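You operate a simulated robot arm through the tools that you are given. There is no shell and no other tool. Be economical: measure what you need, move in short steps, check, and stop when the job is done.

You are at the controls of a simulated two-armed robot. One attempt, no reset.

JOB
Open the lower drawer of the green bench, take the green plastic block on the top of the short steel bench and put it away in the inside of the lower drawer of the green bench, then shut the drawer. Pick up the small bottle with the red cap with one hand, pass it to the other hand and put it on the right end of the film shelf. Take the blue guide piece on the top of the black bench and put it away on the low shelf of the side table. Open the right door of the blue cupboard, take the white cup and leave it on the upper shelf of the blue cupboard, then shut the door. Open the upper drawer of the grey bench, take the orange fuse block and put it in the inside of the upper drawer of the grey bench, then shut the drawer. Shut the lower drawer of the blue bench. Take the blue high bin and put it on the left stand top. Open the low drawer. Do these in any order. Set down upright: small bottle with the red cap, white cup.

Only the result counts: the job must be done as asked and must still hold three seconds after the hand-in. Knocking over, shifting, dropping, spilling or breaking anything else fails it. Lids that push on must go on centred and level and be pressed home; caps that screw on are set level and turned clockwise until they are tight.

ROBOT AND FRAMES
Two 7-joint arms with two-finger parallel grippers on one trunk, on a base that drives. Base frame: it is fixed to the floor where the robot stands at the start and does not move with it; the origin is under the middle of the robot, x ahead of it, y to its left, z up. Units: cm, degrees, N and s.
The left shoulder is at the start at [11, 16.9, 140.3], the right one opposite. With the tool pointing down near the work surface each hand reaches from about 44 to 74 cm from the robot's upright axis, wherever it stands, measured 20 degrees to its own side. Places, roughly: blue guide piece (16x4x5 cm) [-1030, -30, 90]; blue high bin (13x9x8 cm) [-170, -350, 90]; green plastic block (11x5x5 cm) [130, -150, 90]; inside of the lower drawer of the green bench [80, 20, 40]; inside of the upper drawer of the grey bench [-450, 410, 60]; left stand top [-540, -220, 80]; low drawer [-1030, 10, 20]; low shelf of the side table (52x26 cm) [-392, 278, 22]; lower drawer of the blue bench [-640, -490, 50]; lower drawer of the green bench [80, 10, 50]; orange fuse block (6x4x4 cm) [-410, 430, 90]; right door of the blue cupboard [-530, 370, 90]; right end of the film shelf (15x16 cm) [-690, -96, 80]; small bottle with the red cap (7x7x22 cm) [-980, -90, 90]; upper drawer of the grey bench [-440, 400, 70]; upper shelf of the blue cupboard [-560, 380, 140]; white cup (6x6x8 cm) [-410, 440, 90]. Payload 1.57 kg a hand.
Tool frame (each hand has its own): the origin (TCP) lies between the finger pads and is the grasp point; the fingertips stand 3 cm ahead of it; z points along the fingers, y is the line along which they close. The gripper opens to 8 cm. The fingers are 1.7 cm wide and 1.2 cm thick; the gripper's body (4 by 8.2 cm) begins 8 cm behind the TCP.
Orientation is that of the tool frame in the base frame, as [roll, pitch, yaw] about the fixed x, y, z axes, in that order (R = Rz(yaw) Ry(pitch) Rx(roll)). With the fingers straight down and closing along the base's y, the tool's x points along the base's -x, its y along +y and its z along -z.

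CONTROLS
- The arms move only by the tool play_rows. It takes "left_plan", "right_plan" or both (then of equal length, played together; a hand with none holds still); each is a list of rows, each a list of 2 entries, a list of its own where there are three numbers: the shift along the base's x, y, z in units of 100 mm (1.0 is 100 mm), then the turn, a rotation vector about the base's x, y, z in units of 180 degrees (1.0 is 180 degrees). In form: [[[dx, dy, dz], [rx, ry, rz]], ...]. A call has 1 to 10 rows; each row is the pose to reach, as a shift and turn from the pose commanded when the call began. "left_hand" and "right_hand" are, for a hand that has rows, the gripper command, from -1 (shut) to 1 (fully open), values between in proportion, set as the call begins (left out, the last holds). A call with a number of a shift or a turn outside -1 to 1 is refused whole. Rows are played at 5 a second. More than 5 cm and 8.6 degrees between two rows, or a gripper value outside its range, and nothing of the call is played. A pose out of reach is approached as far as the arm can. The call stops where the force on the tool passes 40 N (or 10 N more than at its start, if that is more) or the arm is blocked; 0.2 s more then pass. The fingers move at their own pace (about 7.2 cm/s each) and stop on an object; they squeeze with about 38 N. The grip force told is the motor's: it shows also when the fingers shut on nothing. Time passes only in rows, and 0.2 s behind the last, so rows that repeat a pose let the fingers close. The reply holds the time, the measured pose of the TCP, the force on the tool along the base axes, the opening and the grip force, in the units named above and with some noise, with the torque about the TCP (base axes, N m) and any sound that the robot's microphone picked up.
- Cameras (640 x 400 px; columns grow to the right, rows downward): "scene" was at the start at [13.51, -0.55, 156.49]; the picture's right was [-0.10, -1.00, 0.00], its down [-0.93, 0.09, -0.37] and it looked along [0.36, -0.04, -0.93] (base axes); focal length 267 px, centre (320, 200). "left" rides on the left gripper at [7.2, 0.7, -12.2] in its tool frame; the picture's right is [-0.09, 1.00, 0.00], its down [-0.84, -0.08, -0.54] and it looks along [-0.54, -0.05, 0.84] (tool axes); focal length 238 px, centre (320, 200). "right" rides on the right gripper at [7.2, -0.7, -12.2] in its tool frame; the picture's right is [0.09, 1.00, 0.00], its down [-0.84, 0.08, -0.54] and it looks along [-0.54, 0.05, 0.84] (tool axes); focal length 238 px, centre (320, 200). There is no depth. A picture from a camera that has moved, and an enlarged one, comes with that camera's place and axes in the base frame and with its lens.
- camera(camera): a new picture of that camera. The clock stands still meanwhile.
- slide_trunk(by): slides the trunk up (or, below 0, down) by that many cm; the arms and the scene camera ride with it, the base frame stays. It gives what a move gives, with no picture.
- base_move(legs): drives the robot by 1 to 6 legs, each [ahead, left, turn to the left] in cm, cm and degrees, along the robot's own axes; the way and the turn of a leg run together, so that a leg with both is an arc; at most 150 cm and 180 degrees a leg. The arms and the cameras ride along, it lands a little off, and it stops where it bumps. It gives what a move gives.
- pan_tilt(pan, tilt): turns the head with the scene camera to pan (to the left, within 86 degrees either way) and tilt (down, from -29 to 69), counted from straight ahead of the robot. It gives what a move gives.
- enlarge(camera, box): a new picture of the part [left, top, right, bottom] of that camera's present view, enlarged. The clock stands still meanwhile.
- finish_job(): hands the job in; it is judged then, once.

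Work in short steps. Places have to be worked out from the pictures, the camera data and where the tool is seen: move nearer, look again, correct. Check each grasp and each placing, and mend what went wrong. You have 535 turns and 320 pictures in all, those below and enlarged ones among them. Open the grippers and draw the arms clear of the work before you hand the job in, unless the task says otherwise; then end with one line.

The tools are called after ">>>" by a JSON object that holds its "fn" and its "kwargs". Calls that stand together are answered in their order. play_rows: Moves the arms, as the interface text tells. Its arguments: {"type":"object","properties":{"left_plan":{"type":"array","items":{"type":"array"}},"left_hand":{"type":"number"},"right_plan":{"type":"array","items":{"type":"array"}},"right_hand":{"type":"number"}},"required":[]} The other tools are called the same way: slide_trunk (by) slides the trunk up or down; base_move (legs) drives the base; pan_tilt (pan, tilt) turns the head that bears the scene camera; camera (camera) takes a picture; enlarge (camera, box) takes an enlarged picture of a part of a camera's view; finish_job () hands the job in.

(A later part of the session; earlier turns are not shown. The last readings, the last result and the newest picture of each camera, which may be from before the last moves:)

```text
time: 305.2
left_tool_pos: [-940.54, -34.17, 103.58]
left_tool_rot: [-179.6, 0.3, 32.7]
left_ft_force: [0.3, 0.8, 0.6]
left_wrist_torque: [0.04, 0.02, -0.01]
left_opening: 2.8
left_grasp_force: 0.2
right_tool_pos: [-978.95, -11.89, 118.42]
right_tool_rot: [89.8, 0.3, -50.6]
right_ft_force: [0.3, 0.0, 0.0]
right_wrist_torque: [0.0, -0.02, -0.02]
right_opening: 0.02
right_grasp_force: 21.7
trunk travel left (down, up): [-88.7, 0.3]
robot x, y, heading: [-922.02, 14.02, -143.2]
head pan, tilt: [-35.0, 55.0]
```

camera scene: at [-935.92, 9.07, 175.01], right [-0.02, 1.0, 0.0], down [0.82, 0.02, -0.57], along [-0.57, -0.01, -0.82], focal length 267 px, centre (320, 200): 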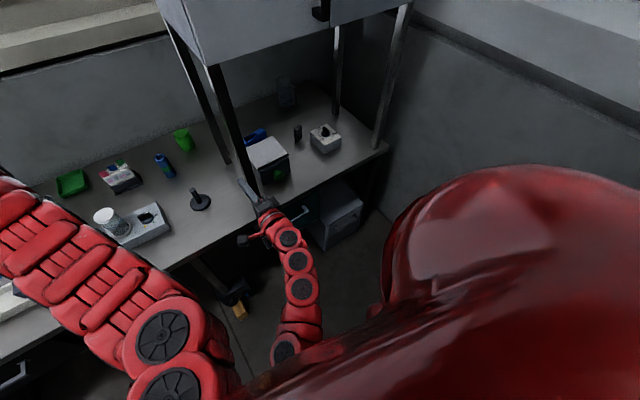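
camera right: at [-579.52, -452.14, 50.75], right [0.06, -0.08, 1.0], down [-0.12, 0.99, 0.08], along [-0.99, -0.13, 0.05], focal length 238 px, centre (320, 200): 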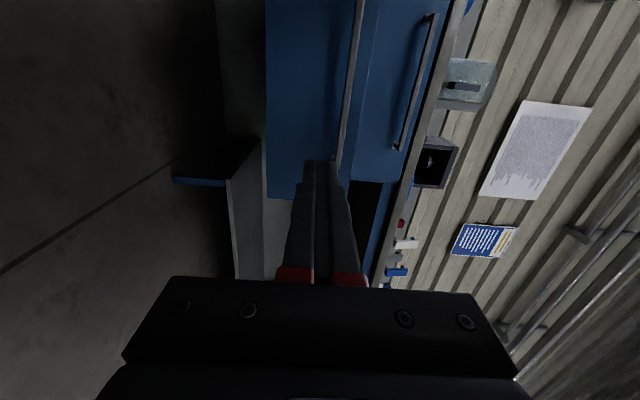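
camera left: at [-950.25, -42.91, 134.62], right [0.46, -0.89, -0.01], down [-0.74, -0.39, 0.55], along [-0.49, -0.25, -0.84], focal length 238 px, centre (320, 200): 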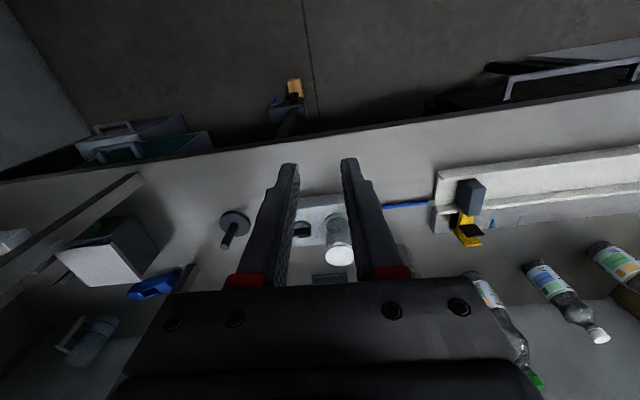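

That worked. I do likewise with the right hand, then lower the trunk to see the low drawer.

>>> {"fn": "play_rows", "kwargs": {"right_plan": [[[0.2, 0.15, -0.3], [0, 0, 0]], [[0.4, 0.3, -0.5], [0, 0, 0]], [[0.6, 0.45, -0.7], [0, 0, 0]], [[0.8, 0.6, -0.9], [0, 0, 0]]]}}

>>> {"fn": "slide_trunk", "kwargs": {"by": -40}}

>>> {"fn": "slide_trunk", "kwargs": {"by": -25}}

>>> {"fn": "camera", "kwargs": {"camera": "right"}}

>>> {"fn": "camera", "kwargs": {"camera": "scene"}}

```text
time: 306.2
left_tool_pos: [-940.56, -34.13, 103.69]
left_tool_rot: [-179.7, 0.4, 32.9]
left_ft_force: [0.1, -0.8, -0.6]
left_wrist_torque: [-0.01, 0.0, -0.03]
left_opening: 2.8
left_grasp_force: 0.1
right_tool_pos: [-970.93, -5.72, 109.55]
right_tool_rot: [89.8, 0.3, -50.7]
right_ft_force: [-0.6, -0.5, 0.2]
right_wrist_torque: [0.0, 0.02, -0.01]
right_opening: 0.02
right_grasp_force: 21.4
trunk travel left (down, up): [-88.7, 0.3]
robot x, y, heading: [-922.2, 14.17, -143.6]
head pan, tilt: [-35.0, 55.0]
```

```text
time: 310.1
left_tool_pos: [-940.78, -34.15, 63.58]
left_tool_rot: [-179.5, 0.2, 32.9]
left_ft_force: [-0.4, -0.5, 0.6]
left_wrist_torque: [0.03, 0.02, 0.0]
left_opening: 2.8
left_grasp_force: 0.1
right_tool_pos: [-970.9, -5.77, 69.39]
right_tool_rot: [89.9, 0.3, -50.6]
right_ft_force: [-0.1, 0.3, 0.3]
right_wrist_torque: [0.02, 0.01, 0.0]
right_opening: 0.0
right_grasp_force: 21.8
trunk travel left (down, up): [-48.7, 40.3]
robot x, y, heading: [-922.13, 13.58, -143.5]
head pan, tilt: [-35.0, 55.0]
```

```text
time: 312.6
left_tool_pos: [-940.66, -34.23, 38.53]
left_tool_rot: [-179.7, 0.2, 33.0]
left_ft_force: [0.2, -0.5, -0.3]
left_wrist_torque: [0.02, 0.01, -0.02]
left_opening: 2.82
left_grasp_force: 0.1
right_tool_pos: [-970.99, -5.88, 44.5]
right_tool_rot: [89.9, 0.3, -50.5]
right_ft_force: [0.4, 0.8, 0.8]
right_wrist_torque: [-0.03, 0.02, 0.01]
right_opening: 0.0
right_grasp_force: 21.7
trunk travel left (down, up): [-23.7, 65.3]
robot x, y, heading: [-922.06, 13.82, -143.7]
head pan, tilt: [-35.0, 55.0]
```

```text
235 pictures are left
camera right: at [-957.01, -3.64, 43.68], right [0.06, -0.07, 1.0], down [-0.11, 0.99, 0.08], along [-0.99, -0.12, 0.06], focal length 238 px, centre (320, 200)
```

right: 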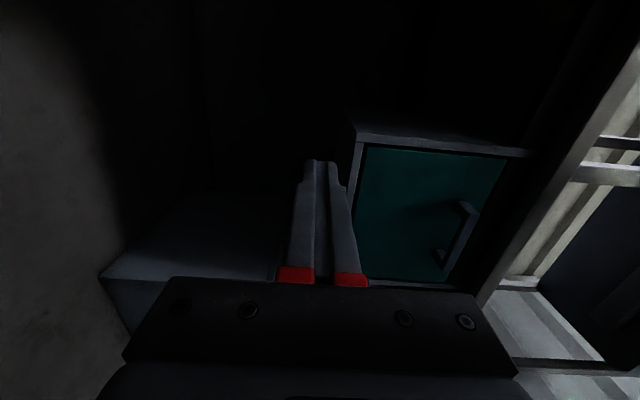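

```text
234 pictures are left
camera scene: at [-935.87, 9.03, 110.02], right [-0.02, 1.0, 0.0], down [0.82, 0.02, -0.57], along [-0.57, -0.01, -0.82], focal length 267 px, centre (320, 200)
```

scene: 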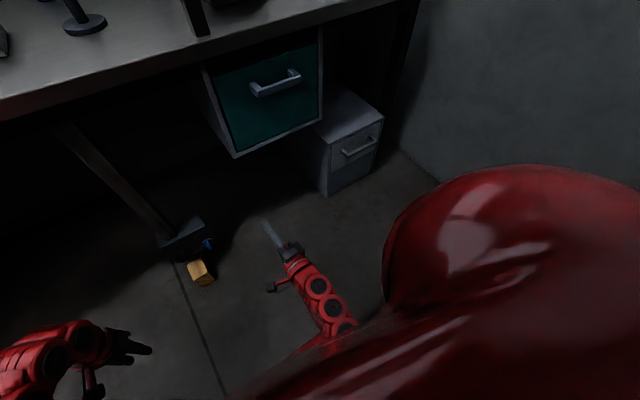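

The low drawer is the grey floor unit at the right corner: handle at about (-1023,24.5), z≈26, facing the same way as the bench. I shift 46 right and lower the trunk 18.

>>> {"fn": "base_move", "kwargs": {"legs": [[0, -46, 0]]}}

>>> {"fn": "slide_trunk", "kwargs": {"by": -18}}

>>> {"fn": "camera", "kwargs": {"camera": "right"}}

>>> {"fn": "camera", "kwargs": {"camera": "scene"}}

```text
time: 315.4
left_tool_pos: [-968.51, 3.23, 38.56]
left_tool_rot: [-179.5, 0.2, 32.1]
left_ft_force: [0.0, 0.0, -0.3]
left_wrist_torque: [0.0, -0.01, 0.0]
left_opening: 2.78
left_grasp_force: 0.0
right_tool_pos: [-998.22, 31.98, 44.44]
right_tool_rot: [89.9, 0.2, -51.4]
right_ft_force: [0.6, 1.0, 0.6]
right_wrist_torque: [0.02, 0.01, 0.01]
right_opening: 0.01
right_grasp_force: 21.4
trunk travel left (down, up): [-23.7, 65.3]
robot x, y, heading: [-949.36, 51.47, -144.2]
head pan, tilt: [-35.0, 55.0]
```

```text
time: 317.6
left_tool_pos: [-968.3, 3.17, 37.83]
left_tool_rot: [-179.4, 0.6, 32.0]
left_ft_force: [-0.1, 0.0, 0.3]
left_wrist_torque: [0.01, -0.01, 0.0]
left_opening: 2.8
left_grasp_force: 0.0
right_tool_pos: [-998.42, 32.33, 44.99]
right_tool_rot: [88.4, 0.9, -52.0]
right_ft_force: [0.5, 0.3, 1.1]
right_wrist_torque: [-0.03, 0.03, -0.02]
right_opening: 0.0
right_grasp_force: 21.2
trunk travel left (down, up): [-22.6, 66.4]
robot x, y, heading: [-949.35, 51.13, -144.6]
head pan, tilt: [-35.0, 55.0]
stopped: the arm was blocked; the commanded pose is now the measured one
```

```text
233 pictures are left
camera right: at [-984.43, 34.2, 43.85], right [0.09, -0.07, 0.99], down [-0.08, 0.99, 0.07], along [-0.99, -0.09, 0.08], focal length 238 px, centre (320, 200)
```

right: 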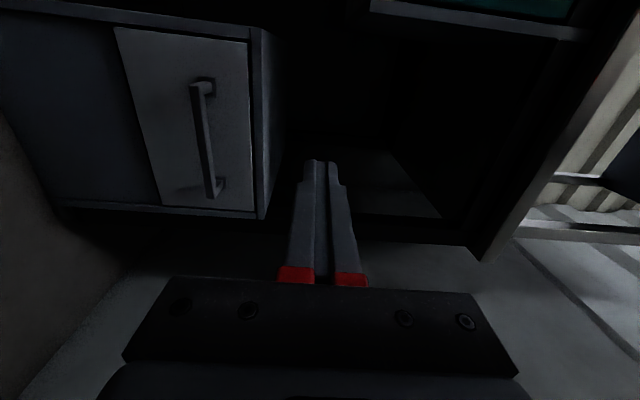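

```text
232 pictures are left
camera scene: at [-962.4, 46.13, 109.19], right [-0.01, 1.0, 0.0], down [0.82, 0.01, -0.58], along [-0.58, 0.0, -0.82], focal length 267 px, centre (320, 200)
```

scene: 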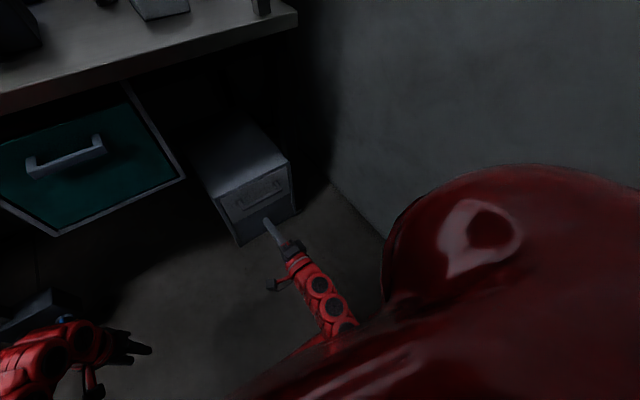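

The low drawer's handle is at about (-1022,23,29), 24 cm ahead and 6.5 right of the hand. The folded elbow seems to block the trunk, so I extend the hand forward and down with the arm itself.

>>> {"fn": "slide_trunk", "kwargs": {"by": 2}}

>>> {"fn": "play_rows", "kwargs": {"right_plan": [[[-0.2, -0.05, 0], [0, 0, 0]], [[-0.45, -0.1, -0.2], [0, 0, 0]], [[-0.7, -0.15, -0.5], [0, 0, 0]], [[-0.9, -0.2, -0.8], [0, 0, 0]]], "right_hand": 1}}

>>> {"fn": "camera", "kwargs": {"camera": "right"}}

```text
time: 318.3
left_tool_pos: [-968.29, 3.24, 39.29]
left_tool_rot: [-179.6, 0.2, 32.1]
left_ft_force: [0.3, 0.4, -0.2]
left_wrist_torque: [0.01, -0.02, -0.01]
left_opening: 2.77
left_grasp_force: 0.1
right_tool_pos: [-998.61, 32.16, 46.58]
right_tool_rot: [88.3, 0.8, -51.9]
right_ft_force: [-0.4, 0.7, 0.0]
right_wrist_torque: [0.0, 0.01, 0.03]
right_opening: 0.0
right_grasp_force: 21.1
trunk travel left (down, up): [-24.6, 64.4]
robot x, y, heading: [-949.56, 51.09, -144.3]
head pan, tilt: [-35.0, 55.0]
```

```text
time: 319.3
left_tool_pos: [-968.39, 3.13, 39.46]
left_tool_rot: [-179.6, 0.2, 32.2]
left_ft_force: [0.7, -0.4, 0.2]
left_wrist_torque: [0.0, -0.02, -0.02]
left_opening: 2.82
left_grasp_force: 0.0
right_tool_pos: [-1007.8, 30.22, 38.53]
right_tool_rot: [88.3, 0.7, -51.9]
right_ft_force: [-0.3, -1.0, -0.4]
right_wrist_torque: [0.01, 0.01, -0.02]
right_opening: 7.99
right_grasp_force: 0.0
trunk travel left (down, up): [-24.6, 64.4]
robot x, y, heading: [-949.32, 51.13, -144.3]
head pan, tilt: [-35.0, 55.0]
```

```text
231 pictures are left
camera right: at [-993.75, 32.06, 37.4], right [0.09, -0.06, 0.99], down [-0.09, 0.99, 0.07], along [-0.99, -0.09, 0.08], focal length 238 px, centre (320, 200)
```

right: 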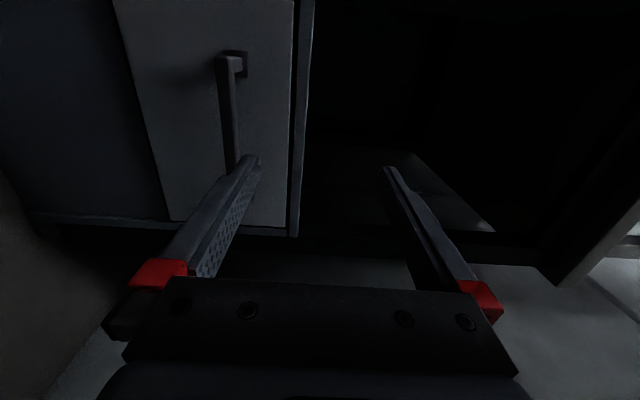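

The hand is laterally aligned; the handle is about 8 cm lower and ~10–15 ahead. I lower it 8 cm and look.

>>> {"fn": "play_rows", "kwargs": {"right_plan": [[[0, 0, -0.3], [0, 0, 0]], [[0, 0, -0.6], [0, 0, 0]], [[0, 0, -0.82], [0, 0, 0]]]}}

>>> {"fn": "camera", "kwargs": {"camera": "right"}}

```text
time: 320.1
left_tool_pos: [-968.44, 3.17, 39.33]
left_tool_rot: [-179.6, 0.1, 32.1]
left_ft_force: [-0.2, 0.4, 0.6]
left_wrist_torque: [0.02, 0.02, -0.01]
left_opening: 2.8
left_grasp_force: 0.0
right_tool_pos: [-1007.85, 30.16, 30.35]
right_tool_rot: [88.3, 0.7, -51.8]
right_ft_force: [0.1, 1.1, -0.2]
right_wrist_torque: [0.0, 0.01, -0.01]
right_opening: 7.98
right_grasp_force: 0.0
trunk travel left (down, up): [-24.6, 64.4]
robot x, y, heading: [-948.9, 51.27, -144.2]
head pan, tilt: [-35.0, 55.0]
```

```text
230 pictures are left
camera right: at [-993.77, 32.12, 29.22], right [0.09, -0.06, 0.99], down [-0.09, 0.99, 0.07], along [-0.99, -0.09, 0.08], focal length 238 px, centre (320, 200)
```

right: 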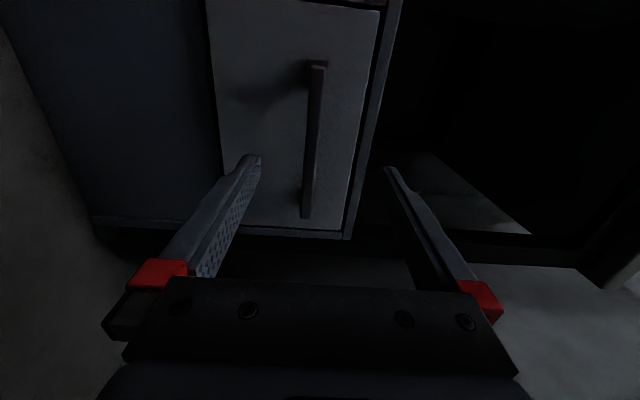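

The bar is level with the gripper (z≈30), about 12 cm ahead. I advance 8 cm (2 to the right) and look.

>>> {"fn": "play_rows", "kwargs": {"right_plan": [[[-0.26, -0.11, 0], [0, 0, 0]], [[-0.52, -0.22, 0], [0, 0, 0]], [[-0.76, -0.32, 0], [0, 0, 0]]]}}

>>> {"fn": "camera", "kwargs": {"camera": "right"}}

```text
time: 320.9
left_tool_pos: [-968.37, 3.3, 39.41]
left_tool_rot: [-179.6, 0.1, 32.1]
left_ft_force: [0.9, -1.1, 0.4]
left_wrist_torque: [0.0, 0.01, 0.01]
left_opening: 2.79
left_grasp_force: 0.0
right_tool_pos: [-1015.35, 27.02, 30.57]
right_tool_rot: [88.4, 1.0, -51.7]
right_ft_force: [-0.9, -0.6, -0.8]
right_wrist_torque: [0.02, -0.01, 0.03]
right_opening: 8.04
right_grasp_force: 0.0
trunk travel left (down, up): [-24.6, 64.4]
robot x, y, heading: [-948.9, 51.29, -144.6]
head pan, tilt: [-35.0, 55.0]
```

```text
229 pictures are left
camera right: at [-1001.31, 29.0, 29.4], right [0.09, -0.07, 0.99], down [-0.09, 0.99, 0.07], along [-0.99, -0.1, 0.08], focal length 238 px, centre (320, 200)
```

right: 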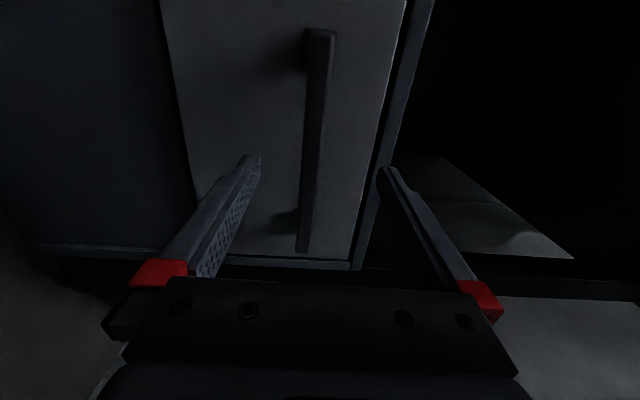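

The bar is about 5.5 cm ahead. I advance 5.2 cm and close.

>>> {"fn": "play_rows", "kwargs": {"right_plan": [[[-0.2, -0.15, 0], [0, 0, 0]], [[-0.4, -0.3, 0], [0, 0, 0]]]}}

>>> {"fn": "play_rows", "kwargs": {"right_plan": [[[0, 0, 0], [0, 0, 0]], [[0, 0, 0], [0, 0, 0]], [[0, 0, 0], [0, 0, 0]], [[0, 0, 0], [0, 0, 0]]], "right_hand": -1}}

>>> {"fn": "camera", "kwargs": {"camera": "right"}}

```text
time: 321.5
left_tool_pos: [-968.53, 3.32, 39.38]
left_tool_rot: [-179.7, 0.3, 32.2]
left_ft_force: [0.0, -0.2, -0.6]
left_wrist_torque: [0.03, 0.02, 0.01]
left_opening: 2.78
left_grasp_force: 0.0
right_tool_pos: [-1018.39, 25.05, 31.25]
right_tool_rot: [88.3, 0.7, -52.1]
right_ft_force: [-0.8, 0.2, 0.4]
right_wrist_torque: [-0.01, 0.02, 0.02]
right_opening: 8.01
right_grasp_force: 0.0
right hand out of reach, approached as far as the arm can: row 2
trunk travel left (down, up): [-24.6, 64.4]
robot x, y, heading: [-949.11, 51.47, -144.3]
head pan, tilt: [-35.0, 55.0]
```

```text
time: 322.4
left_tool_pos: [-968.41, 3.18, 39.37]
left_tool_rot: [-179.7, 0.1, 32.1]
left_ft_force: [-0.6, 0.3, 0.6]
left_wrist_torque: [0.01, 0.01, 0.03]
left_opening: 2.77
left_grasp_force: 0.1
right_tool_pos: [-1017.82, 25.25, 30.01]
right_tool_rot: [90.1, 0.4, -52.0]
right_ft_force: [-1.4, 0.7, -21.2]
right_wrist_torque: [-0.32, -0.36, -0.05]
right_opening: 1.4
right_grasp_force: 30.2
trunk travel left (down, up): [-24.6, 64.4]
robot x, y, heading: [-949.02, 51.21, -144.2]
head pan, tilt: [-35.0, 55.0]
stopped in row 4 (right hand): the force on the tool passed its limit at 44 N (the readings are from after the stop); the commanded pose is now the measured one
```

```text
228 pictures are left
camera right: at [-1003.87, 27.22, 29.24], right [0.06, -0.08, 0.99], down [-0.09, 0.99, 0.08], along [-0.99, -0.09, 0.05], focal length 238 px, centre (320, 200)
```

right: 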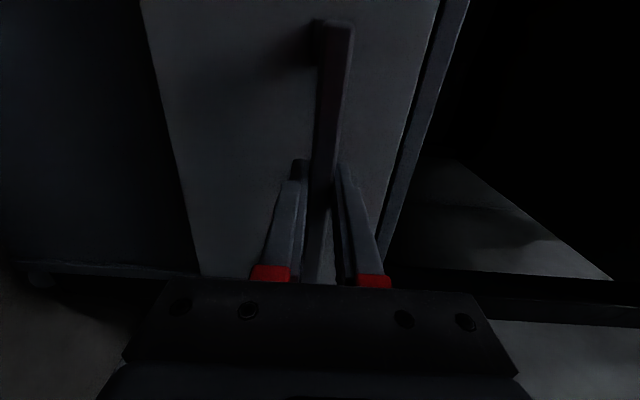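

Gripped (1.4 cm). I pull: base back 8 cm gently first, then the arm.

>>> {"fn": "base_move", "kwargs": {"legs": [[-8, 0, 0]]}}

>>> {"fn": "camera", "kwargs": {"camera": "scene"}}

```text
time: 323.7
left_tool_pos: [-961.76, 8.02, 39.4]
left_tool_rot: [-179.6, 0.2, 32.1]
left_ft_force: [0.7, 0.3, 0.4]
left_wrist_torque: [-0.01, 0.0, -0.02]
left_opening: 2.78
left_grasp_force: 0.0
right_tool_pos: [-1011.28, 30.32, 30.04]
right_tool_rot: [90.2, 0.4, -52.1]
right_ft_force: [0.0, 1.0, -1.9]
right_wrist_torque: [-0.4, -0.37, 0.18]
right_opening: 1.37
right_grasp_force: 30.3
trunk travel left (down, up): [-24.6, 64.4]
robot x, y, heading: [-942.67, 55.84, -144.4]
head pan, tilt: [-35.0, 55.0]
stopped in leg 1: the force on the tool passed its limit at 40 N (the readings are from after the stop); the commanded pose is now the measured one
```

```text
227 pictures are left
camera scene: at [-956.39, 51.22, 110.9], right [-0.01, 1.0, 0.0], down [0.82, 0.01, -0.57], along [-0.57, -0.01, -0.82], focal length 267 px, centre (320, 200)
```

scene: 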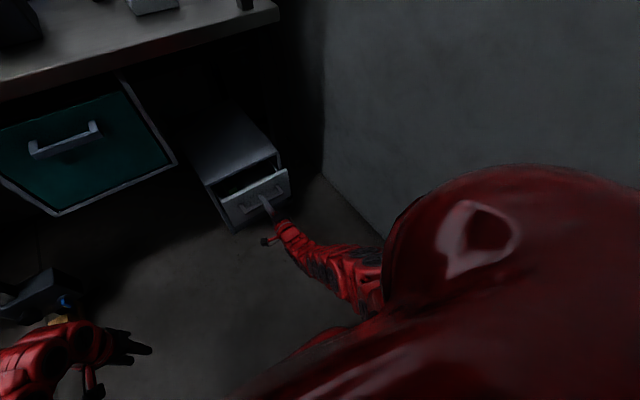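

It's moving — open about 8 cm. I pull further with the arm.

>>> {"fn": "play_rows", "kwargs": {"right_plan": [[[0.16, 0.12, 0], [0, 0, 0]], [[0.32, 0.24, 0], [0, 0, 0]], [[0.48, 0.36, 0], [0, 0, 0]], [[0.64, 0.48, 0], [0, 0, 0]], [[0.8, 0.6, 0], [0, 0, 0]]]}}

>>> {"fn": "camera", "kwargs": {"camera": "scene"}}

```text
time: 324.9
left_tool_pos: [-961.78, 8.09, 39.44]
left_tool_rot: [-179.7, 0.3, 32.2]
left_ft_force: [-0.4, 0.4, 0.1]
left_wrist_torque: [0.01, -0.01, -0.01]
left_opening: 2.81
left_grasp_force: 0.1
right_tool_pos: [-1003.19, 36.27, 30.05]
right_tool_rot: [90.2, 0.4, -52.1]
right_ft_force: [2.8, -2.7, -3.8]
right_wrist_torque: [-0.44, -0.3, -0.92]
right_opening: 1.41
right_grasp_force: 30.6
trunk travel left (down, up): [-24.6, 64.4]
robot x, y, heading: [-942.89, 56.0, -144.2]
head pan, tilt: [-35.0, 55.0]
```

```text
226 pictures are left
camera scene: at [-956.4, 51.19, 110.86], right [-0.01, 1.0, 0.0], down [0.82, 0.01, -0.57], along [-0.57, -0.01, -0.82], focal length 267 px, centre (320, 200)
```

scene: 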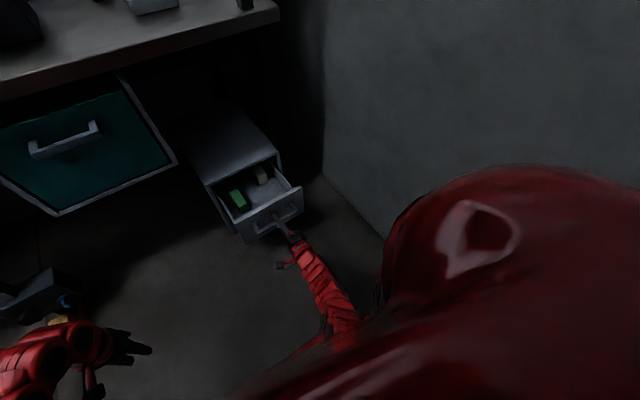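

About 18 cm open. I pull 8 more.

>>> {"fn": "play_rows", "kwargs": {"right_plan": [[[0.16, 0.12, 0], [0, 0, 0]], [[0.32, 0.24, 0], [0, 0, 0]], [[0.48, 0.36, 0], [0, 0, 0]], [[0.64, 0.48, 0], [0, 0, 0]]]}}

>>> {"fn": "camera", "kwargs": {"camera": "scene"}}

```text
time: 325.7
left_tool_pos: [-961.62, 7.91, 39.26]
left_tool_rot: [-179.6, 0.1, 32.2]
left_ft_force: [-0.8, 0.3, -0.8]
left_wrist_torque: [0.02, 0.04, -0.02]
left_opening: 2.77
left_grasp_force: 0.0
right_tool_pos: [-999.1, 39.62, 29.98]
right_tool_rot: [90.5, 1.5, -51.7]
right_ft_force: [1.5, -3.1, -26.1]
right_wrist_torque: [-0.53, -0.16, 0.79]
right_opening: 1.44
right_grasp_force: 30.7
trunk travel left (down, up): [-24.6, 64.4]
robot x, y, heading: [-942.19, 56.11, -144.1]
head pan, tilt: [-35.0, 55.0]
stopped in row 4 (right hand): the force on the tool passed its limit at 48 N (the readings are from after the stop); the commanded pose is now the measured one
```

```text
225 pictures are left
camera scene: at [-956.6, 51.02, 110.86], right [-0.01, 1.0, 0.0], down [0.82, 0.01, -0.57], along [-0.57, -0.01, -0.82], focal length 267 px, centre (320, 200)
```

scene: 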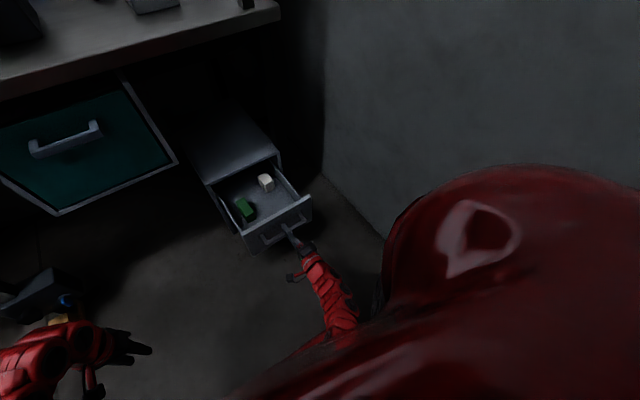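

It's open about 23.5 cm. I try 3 cm more by the base, to feel whether it is at its end stop.

>>> {"fn": "base_move", "kwargs": {"legs": [[-4, 0, 0]]}}

```text
time: 326.8
left_tool_pos: [-958.14, 10.45, 39.38]
left_tool_rot: [-179.5, 0.0, 32.3]
left_ft_force: [-0.1, -0.5, -0.9]
left_wrist_torque: [0.02, -0.01, -0.01]
left_opening: 2.8
left_grasp_force: 0.1
right_tool_pos: [-995.81, 42.0, 29.83]
right_tool_rot: [90.6, 1.4, -51.9]
right_ft_force: [2.1, -4.2, -14.9]
right_wrist_torque: [-0.52, -0.15, -0.11]
right_opening: 1.43
right_grasp_force: 31.1
trunk travel left (down, up): [-24.6, 64.4]
robot x, y, heading: [-938.77, 58.53, -144.3]
head pan, tilt: [-35.0, 55.0]
stopped in leg 1: the force on the tool passed its limit at 41 N (the readings are from after the stop); the commanded pose is now the measured one
```

It still slid. One more small pull.

>>> {"fn": "base_move", "kwargs": {"legs": [[-4, 0, 0]]}}

>>> {"fn": "camera", "kwargs": {"camera": "scene"}}

```text
time: 327.7
left_tool_pos: [-955.1, 12.66, 39.34]
left_tool_rot: [-179.8, -0.1, 32.1]
left_ft_force: [-0.2, -0.1, 0.3]
left_wrist_torque: [-0.01, -0.01, 0.01]
left_opening: 2.81
left_grasp_force: 0.0
right_tool_pos: [-992.62, 44.35, 30.01]
right_tool_rot: [90.4, 1.4, -51.9]
right_ft_force: [-17.6, -11.8, -11.3]
right_wrist_torque: [-0.44, -0.24, 0.23]
right_opening: 1.39
right_grasp_force: 30.2
trunk travel left (down, up): [-24.6, 64.4]
robot x, y, heading: [-935.86, 60.67, -144.0]
head pan, tilt: [-35.0, 55.0]
```

```text
224 pictures are left
camera scene: at [-949.99, 55.84, 110.82], right [-0.01, 1.0, 0.0], down [0.82, 0.01, -0.57], along [-0.57, -0.01, -0.82], focal length 267 px, centre (320, 200)
```

scene: 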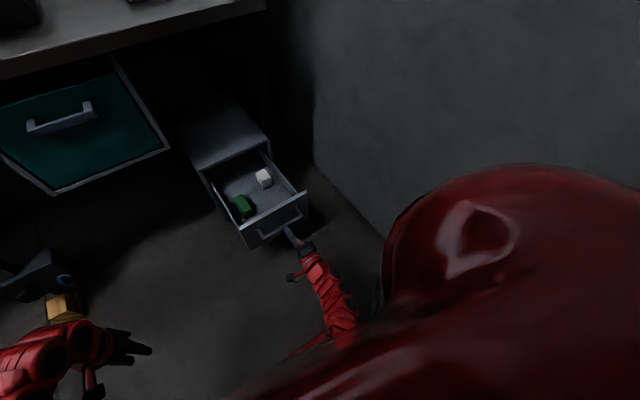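

The drawer now meets its end stop (31 cm open). I release the handle and draw the hand back.

>>> {"fn": "play_rows", "kwargs": {"right_plan": [[[0, 0, 0], [0, 0, 0]], [[0, 0, 0], [0, 0, 0]], [[0, 0, 0], [0, 0, 0]], [[0.08, 0.06, 0.0], [0, 0, 0]], [[0.16, 0.12, 0.0], [0, 0, 0]], [[0.28, 0.21, 0.0], [0, 0, 0]], [[0.4, 0.3, 0.0], [0, 0, 0]]], "right_hand": 1}}

>>> {"fn": "camera", "kwargs": {"camera": "right"}}

```text
time: 329.5
left_tool_pos: [-954.91, 12.65, 39.25]
left_tool_rot: [-179.6, -0.1, 32.2]
left_ft_force: [0.1, -0.2, -0.1]
left_wrist_torque: [0.03, 0.02, -0.03]
left_opening: 2.76
left_grasp_force: 0.2
right_tool_pos: [-993.41, 48.53, 33.61]
right_tool_rot: [86.1, 5.6, -52.8]
right_ft_force: [0.5, 0.0, 0.1]
right_wrist_torque: [-0.01, 0.0, -0.01]
right_opening: 8.01
right_grasp_force: 0.0
trunk travel left (down, up): [-24.6, 64.4]
robot x, y, heading: [-935.75, 60.62, -144.1]
head pan, tilt: [-35.0, 55.0]
stopped in row 7 (right hand): the arm was blocked; the commanded pose is now the measured one
```

```text
223 pictures are left
camera right: at [-979.5, 50.31, 31.41], right [0.17, -0.11, 0.98], down [-0.07, 0.99, 0.12], along [-0.98, -0.08, 0.16], focal length 238 px, centre (320, 200)
```

right: 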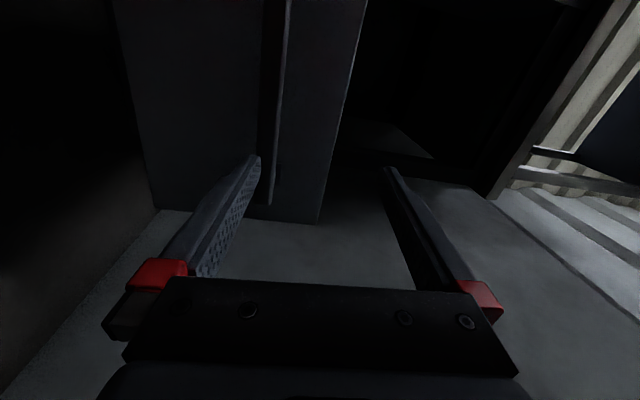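

The elbow is blocked, but the fingers are open and straddle the bar; backing the base 4 cm frees the hand straight off.

>>> {"fn": "base_move", "kwargs": {"legs": [[-4, 0, 0]]}}

>>> {"fn": "camera", "kwargs": {"camera": "right"}}

```text
time: 330.3
left_tool_pos: [-954.18, 12.43, 39.31]
left_tool_rot: [-179.7, 0.0, 32.7]
left_ft_force: [0.2, -0.2, 0.3]
left_wrist_torque: [0.01, -0.03, 0.02]
left_opening: 2.79
left_grasp_force: 0.1
right_tool_pos: [-992.99, 48.15, 33.91]
right_tool_rot: [85.9, 5.7, -52.5]
right_ft_force: [-0.3, 0.6, 0.3]
right_wrist_torque: [0.0, 0.02, 0.01]
right_opening: 7.99
right_grasp_force: 0.0
trunk travel left (down, up): [-24.6, 64.4]
robot x, y, heading: [-935.74, 60.79, -143.8]
head pan, tilt: [-35.0, 55.0]
stopped in leg 1: the robot was blocked; the commanded pose is now the measured one
```

```text
222 pictures are left
camera right: at [-979.21, 49.94, 31.53], right [0.17, -0.11, 0.98], down [-0.07, 0.99, 0.12], along [-0.98, -0.09, 0.16], focal length 238 px, centre (320, 200)
```

right: 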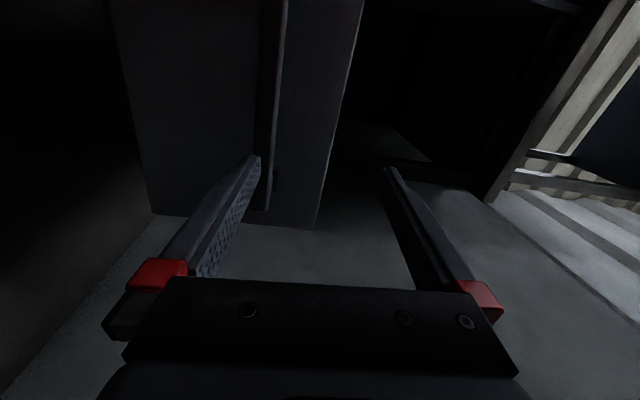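

The base is against the machine behind. The bar's right end is just past the fingers, so I slip the hand off sideways by shifting the base 6 cm right.

>>> {"fn": "base_move", "kwargs": {"legs": [[1, -6, 0]]}}

>>> {"fn": "camera", "kwargs": {"camera": "right"}}

```text
time: 331.3
left_tool_pos: [-958.3, 16.67, 39.55]
left_tool_rot: [-179.6, 0.1, 32.9]
left_ft_force: [-0.2, 0.3, -0.2]
left_wrist_torque: [0.01, -0.03, 0.0]
left_opening: 2.79
left_grasp_force: 0.0
right_tool_pos: [-997.29, 52.0, 33.81]
right_tool_rot: [86.0, 5.7, -52.2]
right_ft_force: [0.0, -0.6, 0.8]
right_wrist_torque: [-0.01, 0.01, -0.01]
right_opening: 8.02
right_grasp_force: 0.0
trunk travel left (down, up): [-24.6, 64.4]
robot x, y, heading: [-940.39, 64.61, -143.6]
head pan, tilt: [-35.0, 55.0]
```

```text
221 pictures are left
camera right: at [-983.45, 54.02, 31.57], right [0.17, -0.11, 0.98], down [-0.08, 0.99, 0.12], along [-0.98, -0.1, 0.16], focal length 238 px, centre (320, 200)
```

right: 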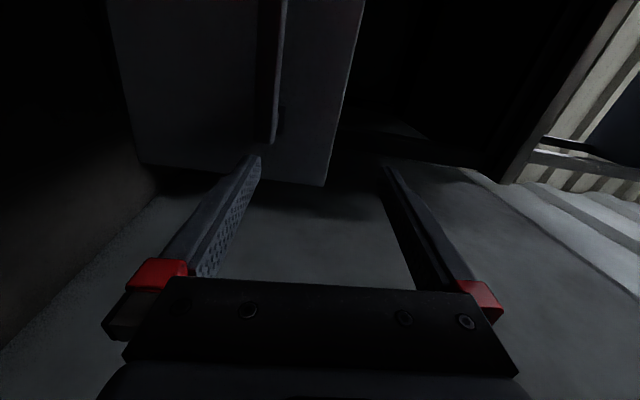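

The fingers are just past the bar's end. 3 cm more, then raise the trunk.

>>> {"fn": "base_move", "kwargs": {"legs": [[0, -3, 0]]}}

>>> {"fn": "slide_trunk", "kwargs": {"by": 12}}

>>> {"fn": "camera", "kwargs": {"camera": "scene"}}

```text
time: 332.1
left_tool_pos: [-960.18, 19.03, 39.35]
left_tool_rot: [-179.6, 0.3, 32.9]
left_ft_force: [-0.4, 0.8, -0.1]
left_wrist_torque: [-0.02, 0.0, 0.01]
left_opening: 2.78
left_grasp_force: 0.0
right_tool_pos: [-998.94, 54.4, 33.87]
right_tool_rot: [86.1, 5.7, -52.3]
right_ft_force: [-0.1, -0.2, -0.3]
right_wrist_torque: [-0.01, -0.01, -0.01]
right_opening: 7.96
right_grasp_force: 0.0
trunk travel left (down, up): [-24.6, 64.4]
robot x, y, heading: [-941.7, 67.36, -143.8]
head pan, tilt: [-35.0, 55.0]
```

```text
time: 333.6
left_tool_pos: [-960.23, 19.05, 51.37]
left_tool_rot: [-179.6, 0.2, 32.9]
left_ft_force: [-0.4, -0.4, 0.1]
left_wrist_torque: [0.03, -0.03, 0.0]
left_opening: 2.79
left_grasp_force: 0.2
right_tool_pos: [-999.05, 54.38, 45.75]
right_tool_rot: [86.0, 5.5, -52.3]
right_ft_force: [-0.3, 0.2, 0.7]
right_wrist_torque: [0.0, 0.02, -0.01]
right_opening: 7.99
right_grasp_force: 0.0
trunk travel left (down, up): [-36.6, 52.4]
robot x, y, heading: [-941.51, 67.3, -143.5]
head pan, tilt: [-35.0, 55.0]
```

```text
220 pictures are left
camera scene: at [-955.43, 62.2, 122.87], right [-0.03, 1.0, 0.0], down [0.82, 0.02, -0.57], along [-0.57, -0.01, -0.82], focal length 267 px, centre (320, 200)
```

scene: 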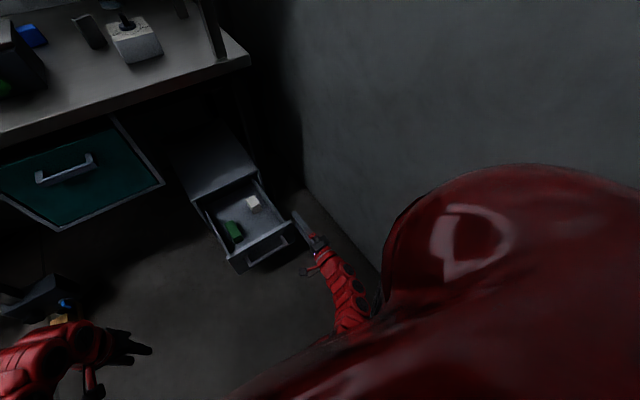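

The low drawer stays open and the hand is free. I raise the trunk and move left to study the guide piece under the cabinet.

>>> {"fn": "slide_trunk", "kwargs": {"by": 40}}

>>> {"fn": "base_move", "kwargs": {"legs": [[6, 42, 0]]}}

>>> {"fn": "pan_tilt", "kwargs": {"pan": -12, "tilt": 42}}

>>> {"fn": "camera", "kwargs": {"camera": "scene"}}

```text
time: 337.5
left_tool_pos: [-960.16, 18.95, 91.43]
left_tool_rot: [-179.7, 0.1, 32.9]
left_ft_force: [0.0, -0.3, -0.7]
left_wrist_torque: [-0.01, 0.01, 0.01]
left_opening: 2.8
left_grasp_force: 0.0
right_tool_pos: [-999.08, 54.49, 85.75]
right_tool_rot: [86.0, 5.6, -52.2]
right_ft_force: [0.4, -0.5, -0.6]
right_wrist_torque: [0.03, 0.03, -0.04]
right_opening: 8.02
right_grasp_force: 0.0
trunk travel left (down, up): [-76.6, 12.4]
robot x, y, heading: [-941.49, 67.12, -143.7]
head pan, tilt: [-35.0, 55.0]
```

```text
time: 340.1
left_tool_pos: [-940.19, -18.1, 91.49]
left_tool_rot: [-179.6, 0.1, 32.9]
left_ft_force: [0.4, -0.9, 0.2]
left_wrist_torque: [0.0, -0.01, 0.0]
left_opening: 2.81
left_grasp_force: 0.0
right_tool_pos: [-979.0, 17.4, 85.93]
right_tool_rot: [86.0, 5.6, -52.2]
right_ft_force: [-0.2, -0.5, -0.2]
right_wrist_torque: [-0.02, 0.02, 0.0]
right_opening: 7.98
right_grasp_force: 0.0
trunk travel left (down, up): [-76.6, 12.4]
robot x, y, heading: [-921.77, 30.16, -143.6]
head pan, tilt: [-35.0, 55.0]
```

```text
time: 340.9
left_tool_pos: [-940.21, -18.11, 91.42]
left_tool_rot: [-179.6, 0.2, 33.0]
left_ft_force: [-0.2, -0.4, -0.2]
left_wrist_torque: [-0.03, 0.02, 0.02]
left_opening: 2.82
left_grasp_force: 0.0
right_tool_pos: [-979.13, 17.33, 85.81]
right_tool_rot: [86.0, 5.6, -52.2]
right_ft_force: [0.4, -0.4, -0.1]
right_wrist_torque: [-0.02, -0.05, 0.01]
right_opening: 8.0
right_grasp_force: 0.1
trunk travel left (down, up): [-76.6, 12.4]
robot x, y, heading: [-921.65, 30.15, -143.5]
head pan, tilt: [-12.0, 42.0]
```

```text
219 pictures are left
camera scene: at [-935.89, 21.85, 164.65], right [-0.41, 0.91, 0.0], down [0.61, 0.28, -0.74], along [-0.68, -0.31, -0.67], focal length 267 px, centre (320, 200)
```

scene: 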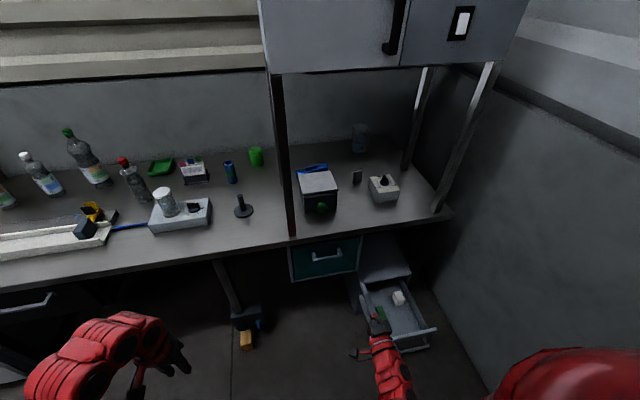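

I enlarge the area of the box and guide piece.

>>> {"fn": "enlarge", "kwargs": {"camera": "scene", "box": [230, 110, 430, 235]}}

```text
3.20 times, centred on (330, 172) of scene
camera zoom: at [-935.89, 21.85, 164.65], right [-0.41, 0.91, 0.0], down [0.61, 0.28, -0.74], along [-0.68, -0.31, -0.67], focal length 854 px, centre (288, 288)
```

zoom: 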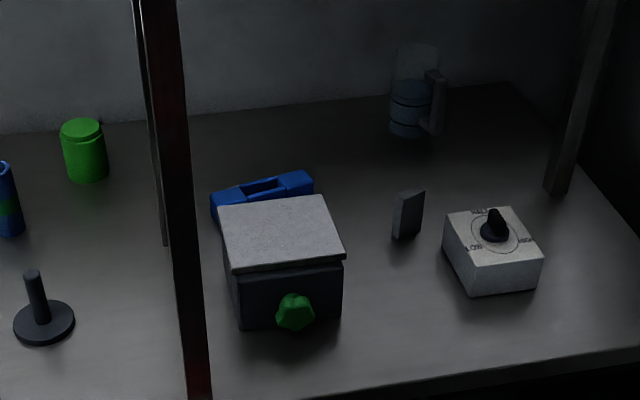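

The guide lies behind the box (centre ≈(-1027,-23.5), z 88–93, width along the forward direction), and the box top is at z≈98. With a low shoulder the straight right arm can reach over the box under the cabinet, tool down. I pitch the right tool down first.

>>> {"fn": "play_rows", "kwargs": {"right_plan": [[[0, 0, 0.1], [0.028, -0.038, 0]], [[0, 0, 0.2], [0.056, -0.076, 0]], [[0, 0, 0.3], [0.084, -0.114, 0]], [[0, 0, 0.4], [0.112, -0.152, 0]], [[0, 0, 0.5], [0.14, -0.19, 0]], [[0, 0, 0.6], [0.168, -0.228, 0]], [[0, 0, 0.7], [0.196, -0.266, 0]], [[0, 0, 0.8], [0.224, -0.304, 0]], [[0, 0, 0.9], [0.252, -0.342, 0]], [[0, 0, 1.0], [0.28, -0.38, 0]]]}}

>>> {"fn": "camera", "kwargs": {"camera": "scene"}}

```text
time: 343.1
left_tool_pos: [-940.18, -18.14, 91.43]
left_tool_rot: [-179.6, 0.2, 33.0]
left_ft_force: [-0.8, 0.2, -0.7]
left_wrist_torque: [0.01, 0.0, 0.03]
left_opening: 2.79
left_grasp_force: 0.0
right_tool_pos: [-979.13, 17.26, 95.89]
right_tool_rot: [171.1, -1.0, -47.8]
right_ft_force: [0.4, -0.3, 0.1]
right_wrist_torque: [-0.03, -0.04, 0.0]
right_opening: 8.0
right_grasp_force: 0.1
trunk travel left (down, up): [-76.6, 12.4]
robot x, y, heading: [-921.72, 29.8, -143.4]
head pan, tilt: [-12.0, 42.0]
```

```text
217 pictures are left
camera scene: at [-935.96, 21.82, 164.64], right [-0.42, 0.91, 0.0], down [0.61, 0.28, -0.74], along [-0.68, -0.31, -0.67], focal length 267 px, centre (320, 200)
```

scene: 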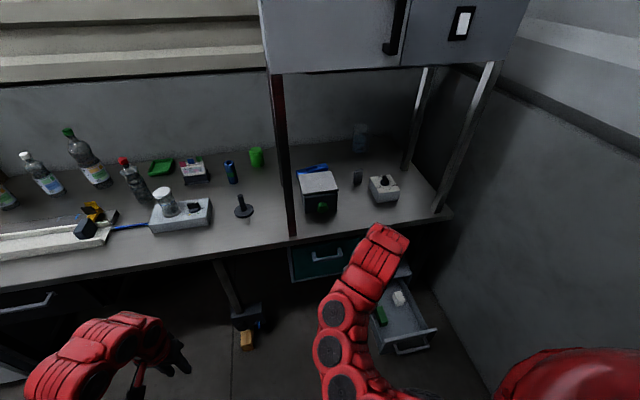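

The tool points down. To let the left hand clear the bench, I'll turn the base 30° left, then move the right hand to the right, up to z≈106, and turn its yaw back.

>>> {"fn": "base_move", "kwargs": {"legs": [[0, 0, 30]]}}

>>> {"fn": "play_rows", "kwargs": {"right_plan": [[[-0.1, 0.13, 0.15], [0.0085, -0.0095, -0.028]], [[-0.2, 0.27, 0.3], [0.017, -0.0185, -0.056]], [[-0.3, 0.4, 0.5], [0.025, -0.028, -0.084]], [[-0.4, 0.53, 0.7], [0.034, -0.037, -0.112]], [[-0.5, 0.67, 0.85], [0.034, -0.037, -0.14]], [[-0.6, 0.8, 1.0], [0.034, -0.037, -0.167]]]}}

>>> {"fn": "play_rows", "kwargs": {"right_plan": [[[-0.3, 0.4, 0], [0, 0, 0]], [[-0.6, 0.8, 0], [0, 0, 0]]]}}

>>> {"fn": "camera", "kwargs": {"camera": "right"}}

```text
time: 345.1
left_tool_pos: [-915.2, -22.22, 91.32]
left_tool_rot: [-179.6, 0.1, 61.3]
left_ft_force: [-0.4, -0.5, 0.3]
left_wrist_torque: [0.02, -0.01, 0.04]
left_opening: 2.81
left_grasp_force: 0.1
right_tool_pos: [-966.34, -9.74, 95.76]
right_tool_rot: [170.9, -0.9, -19.3]
right_ft_force: [0.1, 0.3, 0.3]
right_wrist_torque: [0.03, 0.01, -0.02]
right_opening: 7.99
right_grasp_force: 0.0
trunk travel left (down, up): [-76.6, 12.4]
robot x, y, heading: [-922.11, 29.03, -115.2]
head pan, tilt: [-12.0, 42.0]
stopped in leg 1: the robot was blocked; the commanded pose is now the measured one
```

```text
time: 346.5
left_tool_pos: [-915.28, -22.28, 91.42]
left_tool_rot: [-179.5, 0.2, 61.3]
left_ft_force: [-1.2, -0.6, 0.2]
left_wrist_torque: [-0.01, 0.0, -0.05]
left_opening: 2.79
left_grasp_force: 0.0
right_tool_pos: [-967.36, 3.6, 98.34]
right_tool_rot: [176.7, -0.2, -49.9]
right_ft_force: [0.8, 1.5, 0.1]
right_wrist_torque: [-0.08, 0.04, -0.03]
right_opening: 7.98
right_grasp_force: 0.0
right hand out of reach, approached as far as the arm can: row 2, 3, 4, 5, 6
trunk travel left (down, up): [-76.6, 12.4]
robot x, y, heading: [-922.03, 28.79, -115.1]
head pan, tilt: [-12.0, 42.0]
```

```text
time: 347.1
left_tool_pos: [-915.18, -22.2, 91.37]
left_tool_rot: [-179.6, 0.2, 61.5]
left_ft_force: [-0.4, -1.1, 0.8]
left_wrist_torque: [-0.01, -0.01, -0.03]
left_opening: 2.78
left_grasp_force: 0.1
right_tool_pos: [-973.25, 11.64, 97.77]
right_tool_rot: [176.4, 0.1, -49.8]
right_ft_force: [0.5, 0.1, -0.3]
right_wrist_torque: [-0.03, -0.01, 0.02]
right_opening: 7.98
right_grasp_force: 0.1
right hand out of reach, approached as far as the arm can: row 2
trunk travel left (down, up): [-76.6, 12.4]
robot x, y, heading: [-921.61, 28.61, -114.9]
head pan, tilt: [-12.0, 42.0]
```

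```text
216 pictures are left
camera right: at [-967.58, 7.09, 109.83], right [-0.7, -0.71, 0.06], down [-0.57, 0.61, 0.55], along [-0.43, 0.35, -0.84], focal length 238 px, centre (320, 200)
```

right: 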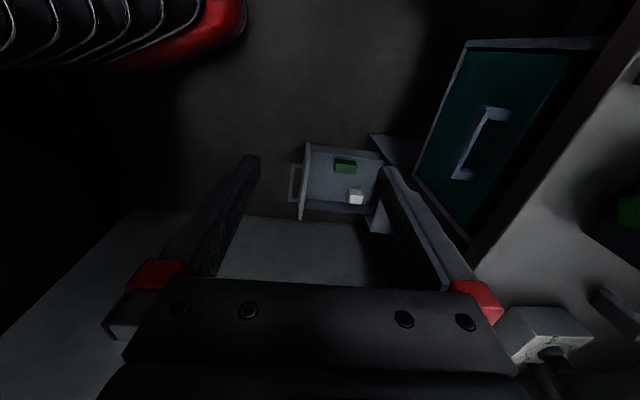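

The turn stopped at -115° (rear touching the machine), which is enough. I raise the trunk 10 to lift the hand to z≈108 and drive the base diagonally toward the bench.

>>> {"fn": "slide_trunk", "kwargs": {"by": 11}}

>>> {"fn": "base_move", "kwargs": {"legs": [[14, -11, 0]]}}

>>> {"fn": "camera", "kwargs": {"camera": "right"}}

>>> {"fn": "pan_tilt", "kwargs": {"pan": -35, "tilt": 45}}

>>> {"fn": "camera", "kwargs": {"camera": "scene"}}

```text
time: 348.5
left_tool_pos: [-915.27, -22.37, 102.41]
left_tool_rot: [-179.6, 0.1, 61.2]
left_ft_force: [0.1, -0.8, 0.6]
left_wrist_torque: [0.0, -0.01, -0.03]
left_opening: 2.79
left_grasp_force: 0.1
right_tool_pos: [-973.24, 11.47, 108.77]
right_tool_rot: [176.4, 0.1, -49.8]
right_ft_force: [0.6, -0.3, 0.0]
right_wrist_torque: [-0.03, -0.01, 0.01]
right_opening: 7.98
right_grasp_force: 0.1
trunk travel left (down, up): [-87.6, 1.4]
robot x, y, heading: [-921.87, 28.93, -115.1]
head pan, tilt: [-12.0, 42.0]
```

```text
time: 350.0
left_tool_pos: [-931.26, -30.53, 102.42]
left_tool_rot: [-179.6, 0.2, 61.2]
left_ft_force: [1.1, 0.2, 0.1]
left_wrist_torque: [0.0, 0.01, -0.01]
left_opening: 2.81
left_grasp_force: 0.0
right_tool_pos: [-989.21, 3.44, 108.78]
right_tool_rot: [176.4, 0.0, -50.1]
right_ft_force: [-0.4, 0.1, 0.1]
right_wrist_torque: [0.02, 0.0, 0.01]
right_opening: 8.0
right_grasp_force: 0.0
trunk travel left (down, up): [-87.6, 1.4]
robot x, y, heading: [-937.8, 20.69, -115.3]
head pan, tilt: [-12.0, 42.0]
```

```text
215 pictures are left
camera right: at [-983.42, -1.13, 120.9], right [-0.7, -0.71, 0.06], down [-0.57, 0.61, 0.55], along [-0.43, 0.35, -0.83], focal length 238 px, centre (320, 200)
```

right: 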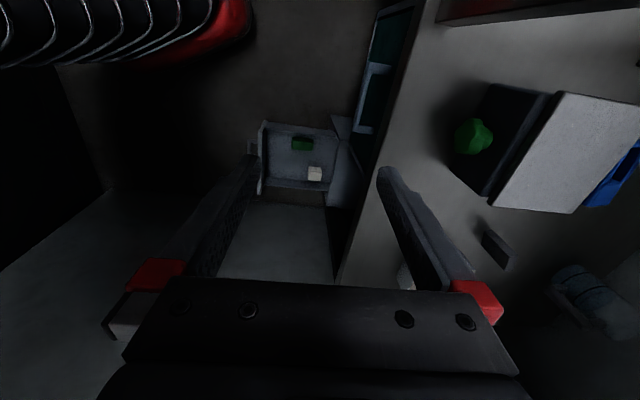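

```text
time: 350.9
left_tool_pos: [-931.4, -30.71, 102.32]
left_tool_rot: [-179.7, 0.2, 61.3]
left_ft_force: [-0.6, 0.1, 0.0]
left_wrist_torque: [0.0, -0.02, 0.03]
left_opening: 2.81
left_grasp_force: 0.0
right_tool_pos: [-989.25, 3.37, 108.78]
right_tool_rot: [176.5, 0.1, -50.2]
right_ft_force: [-0.3, -0.4, 0.1]
right_wrist_torque: [0.0, -0.05, 0.02]
right_opening: 7.99
right_grasp_force: 0.1
trunk travel left (down, up): [-87.6, 1.4]
robot x, y, heading: [-938.06, 20.65, -115.3]
head pan, tilt: [-35.0, 45.0]
```

```text
214 pictures are left
camera scene: at [-948.49, 9.27, 175.22], right [-0.5, 0.87, 0.0], down [0.61, 0.35, -0.71], along [-0.61, -0.35, -0.71], focal length 267 px, centre (320, 200)
```

scene: 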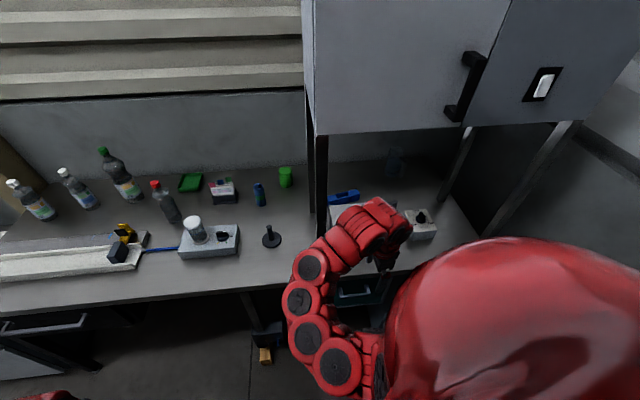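

The hand is at (s,q)≈(788,598), z 109; the guide at (835,599.5). Front post at q≈585 is close to the elbow, so I extend in small steps and watch.

>>> {"fn": "play_rows", "kwargs": {"right_plan": [[[-0.27, -0.15, 0.05], [0, 0, 0]], [[-0.54, -0.3, 0.1], [0, 0, 0]], [[-0.85, -0.47, 0.15], [0, 0, 0]]]}}

>>> {"fn": "camera", "kwargs": {"camera": "scene"}}

```text
time: 351.7
left_tool_pos: [-931.43, -30.58, 102.44]
left_tool_rot: [-179.8, 0.0, 61.2]
left_ft_force: [0.6, 0.7, 0.4]
left_wrist_torque: [-0.05, -0.02, 0.04]
left_opening: 2.82
left_grasp_force: 0.0
right_tool_pos: [-995.3, 4.71, 108.52]
right_tool_rot: [176.1, 1.2, -50.1]
right_ft_force: [0.0, -0.1, -0.6]
right_wrist_torque: [0.04, -0.06, -0.04]
right_opening: 8.01
right_grasp_force: 0.1
right hand out of reach, approached as far as the arm can: row 1, 2, 3
trunk travel left (down, up): [-87.6, 1.4]
robot x, y, heading: [-937.88, 20.27, -115.1]
head pan, tilt: [-35.0, 45.0]
```

```text
213 pictures are left
camera scene: at [-948.67, 9.3, 175.21], right [-0.5, 0.87, 0.0], down [0.61, 0.35, -0.71], along [-0.61, -0.35, -0.71], focal length 267 px, centre (320, 200)
```

scene: 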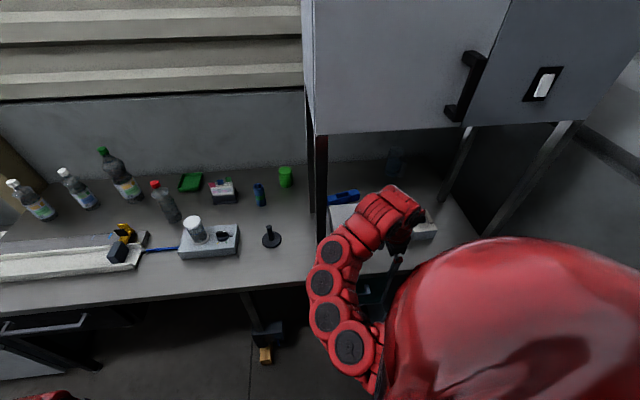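

The arm is at a joint limit in this folded configuration. I back off a little and rotate the wrist +90° back to the neutral tool-down pose, hoping the elbow swings outward.

>>> {"fn": "base_move", "kwargs": {"legs": [[-12, 9, 0]]}}

>>> {"fn": "play_rows", "kwargs": {"right_plan": [[[0, 0, 0], [0, 0, 0.047]], [[0, 0, 0], [0, 0, 0.094]], [[0, 0, 0], [0, 0, 0.141]], [[0, 0, 0], [0, 0, 0.188]], [[0, 0, 0], [0, 0, 0.235]], [[0, 0, 0], [0, 0, 0.282]], [[0, 0, 0], [0, 0, 0.329]], [[0, 0, 0], [0, 0, 0.376]], [[0, 0, 0], [0, 0, 0.423]], [[0, 0, 0], [0, 0, 0.47]]]}}

>>> {"fn": "camera", "kwargs": {"camera": "scene"}}

```text
time: 353.1
left_tool_pos: [-918.15, -23.74, 102.31]
left_tool_rot: [-179.7, 0.1, 61.2]
left_ft_force: [-0.2, 0.3, -0.9]
left_wrist_torque: [-0.01, -0.02, 0.0]
left_opening: 2.8
left_grasp_force: 0.2
right_tool_pos: [-982.2, 11.47, 108.52]
right_tool_rot: [176.0, 1.3, -50.3]
right_ft_force: [-0.8, -0.2, 1.0]
right_wrist_torque: [-0.01, 0.0, -0.01]
right_opening: 7.99
right_grasp_force: 0.1
trunk travel left (down, up): [-87.6, 1.4]
robot x, y, heading: [-924.54, 27.49, -115.2]
head pan, tilt: [-35.0, 45.0]
```

```text
time: 355.2
left_tool_pos: [-918.02, -23.72, 102.42]
left_tool_rot: [-179.6, 0.1, 61.3]
left_ft_force: [0.0, 0.5, -0.4]
left_wrist_torque: [-0.01, 0.03, 0.0]
left_opening: 2.81
left_grasp_force: 0.1
right_tool_pos: [-982.04, 18.34, 104.95]
right_tool_rot: [177.2, 1.7, 34.6]
right_ft_force: [-0.8, -0.2, -0.9]
right_wrist_torque: [-0.02, 0.03, 0.0]
right_opening: 8.0
right_grasp_force: 0.1
right hand out of reach, approached as far as the arm can: row 2, 3, 4, 5, 6, 7, 8, 9, 10
trunk travel left (down, up): [-87.6, 1.4]
robot x, y, heading: [-924.64, 27.55, -115.0]
head pan, tilt: [-35.0, 45.0]
```

```text
212 pictures are left
camera scene: at [-935.29, 16.16, 175.22], right [-0.5, 0.87, 0.0], down [0.61, 0.35, -0.71], along [-0.61, -0.35, -0.71], focal length 267 px, centre (320, 200)
```

scene: 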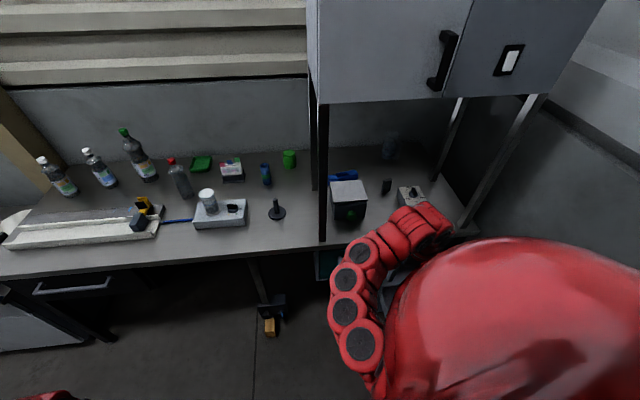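

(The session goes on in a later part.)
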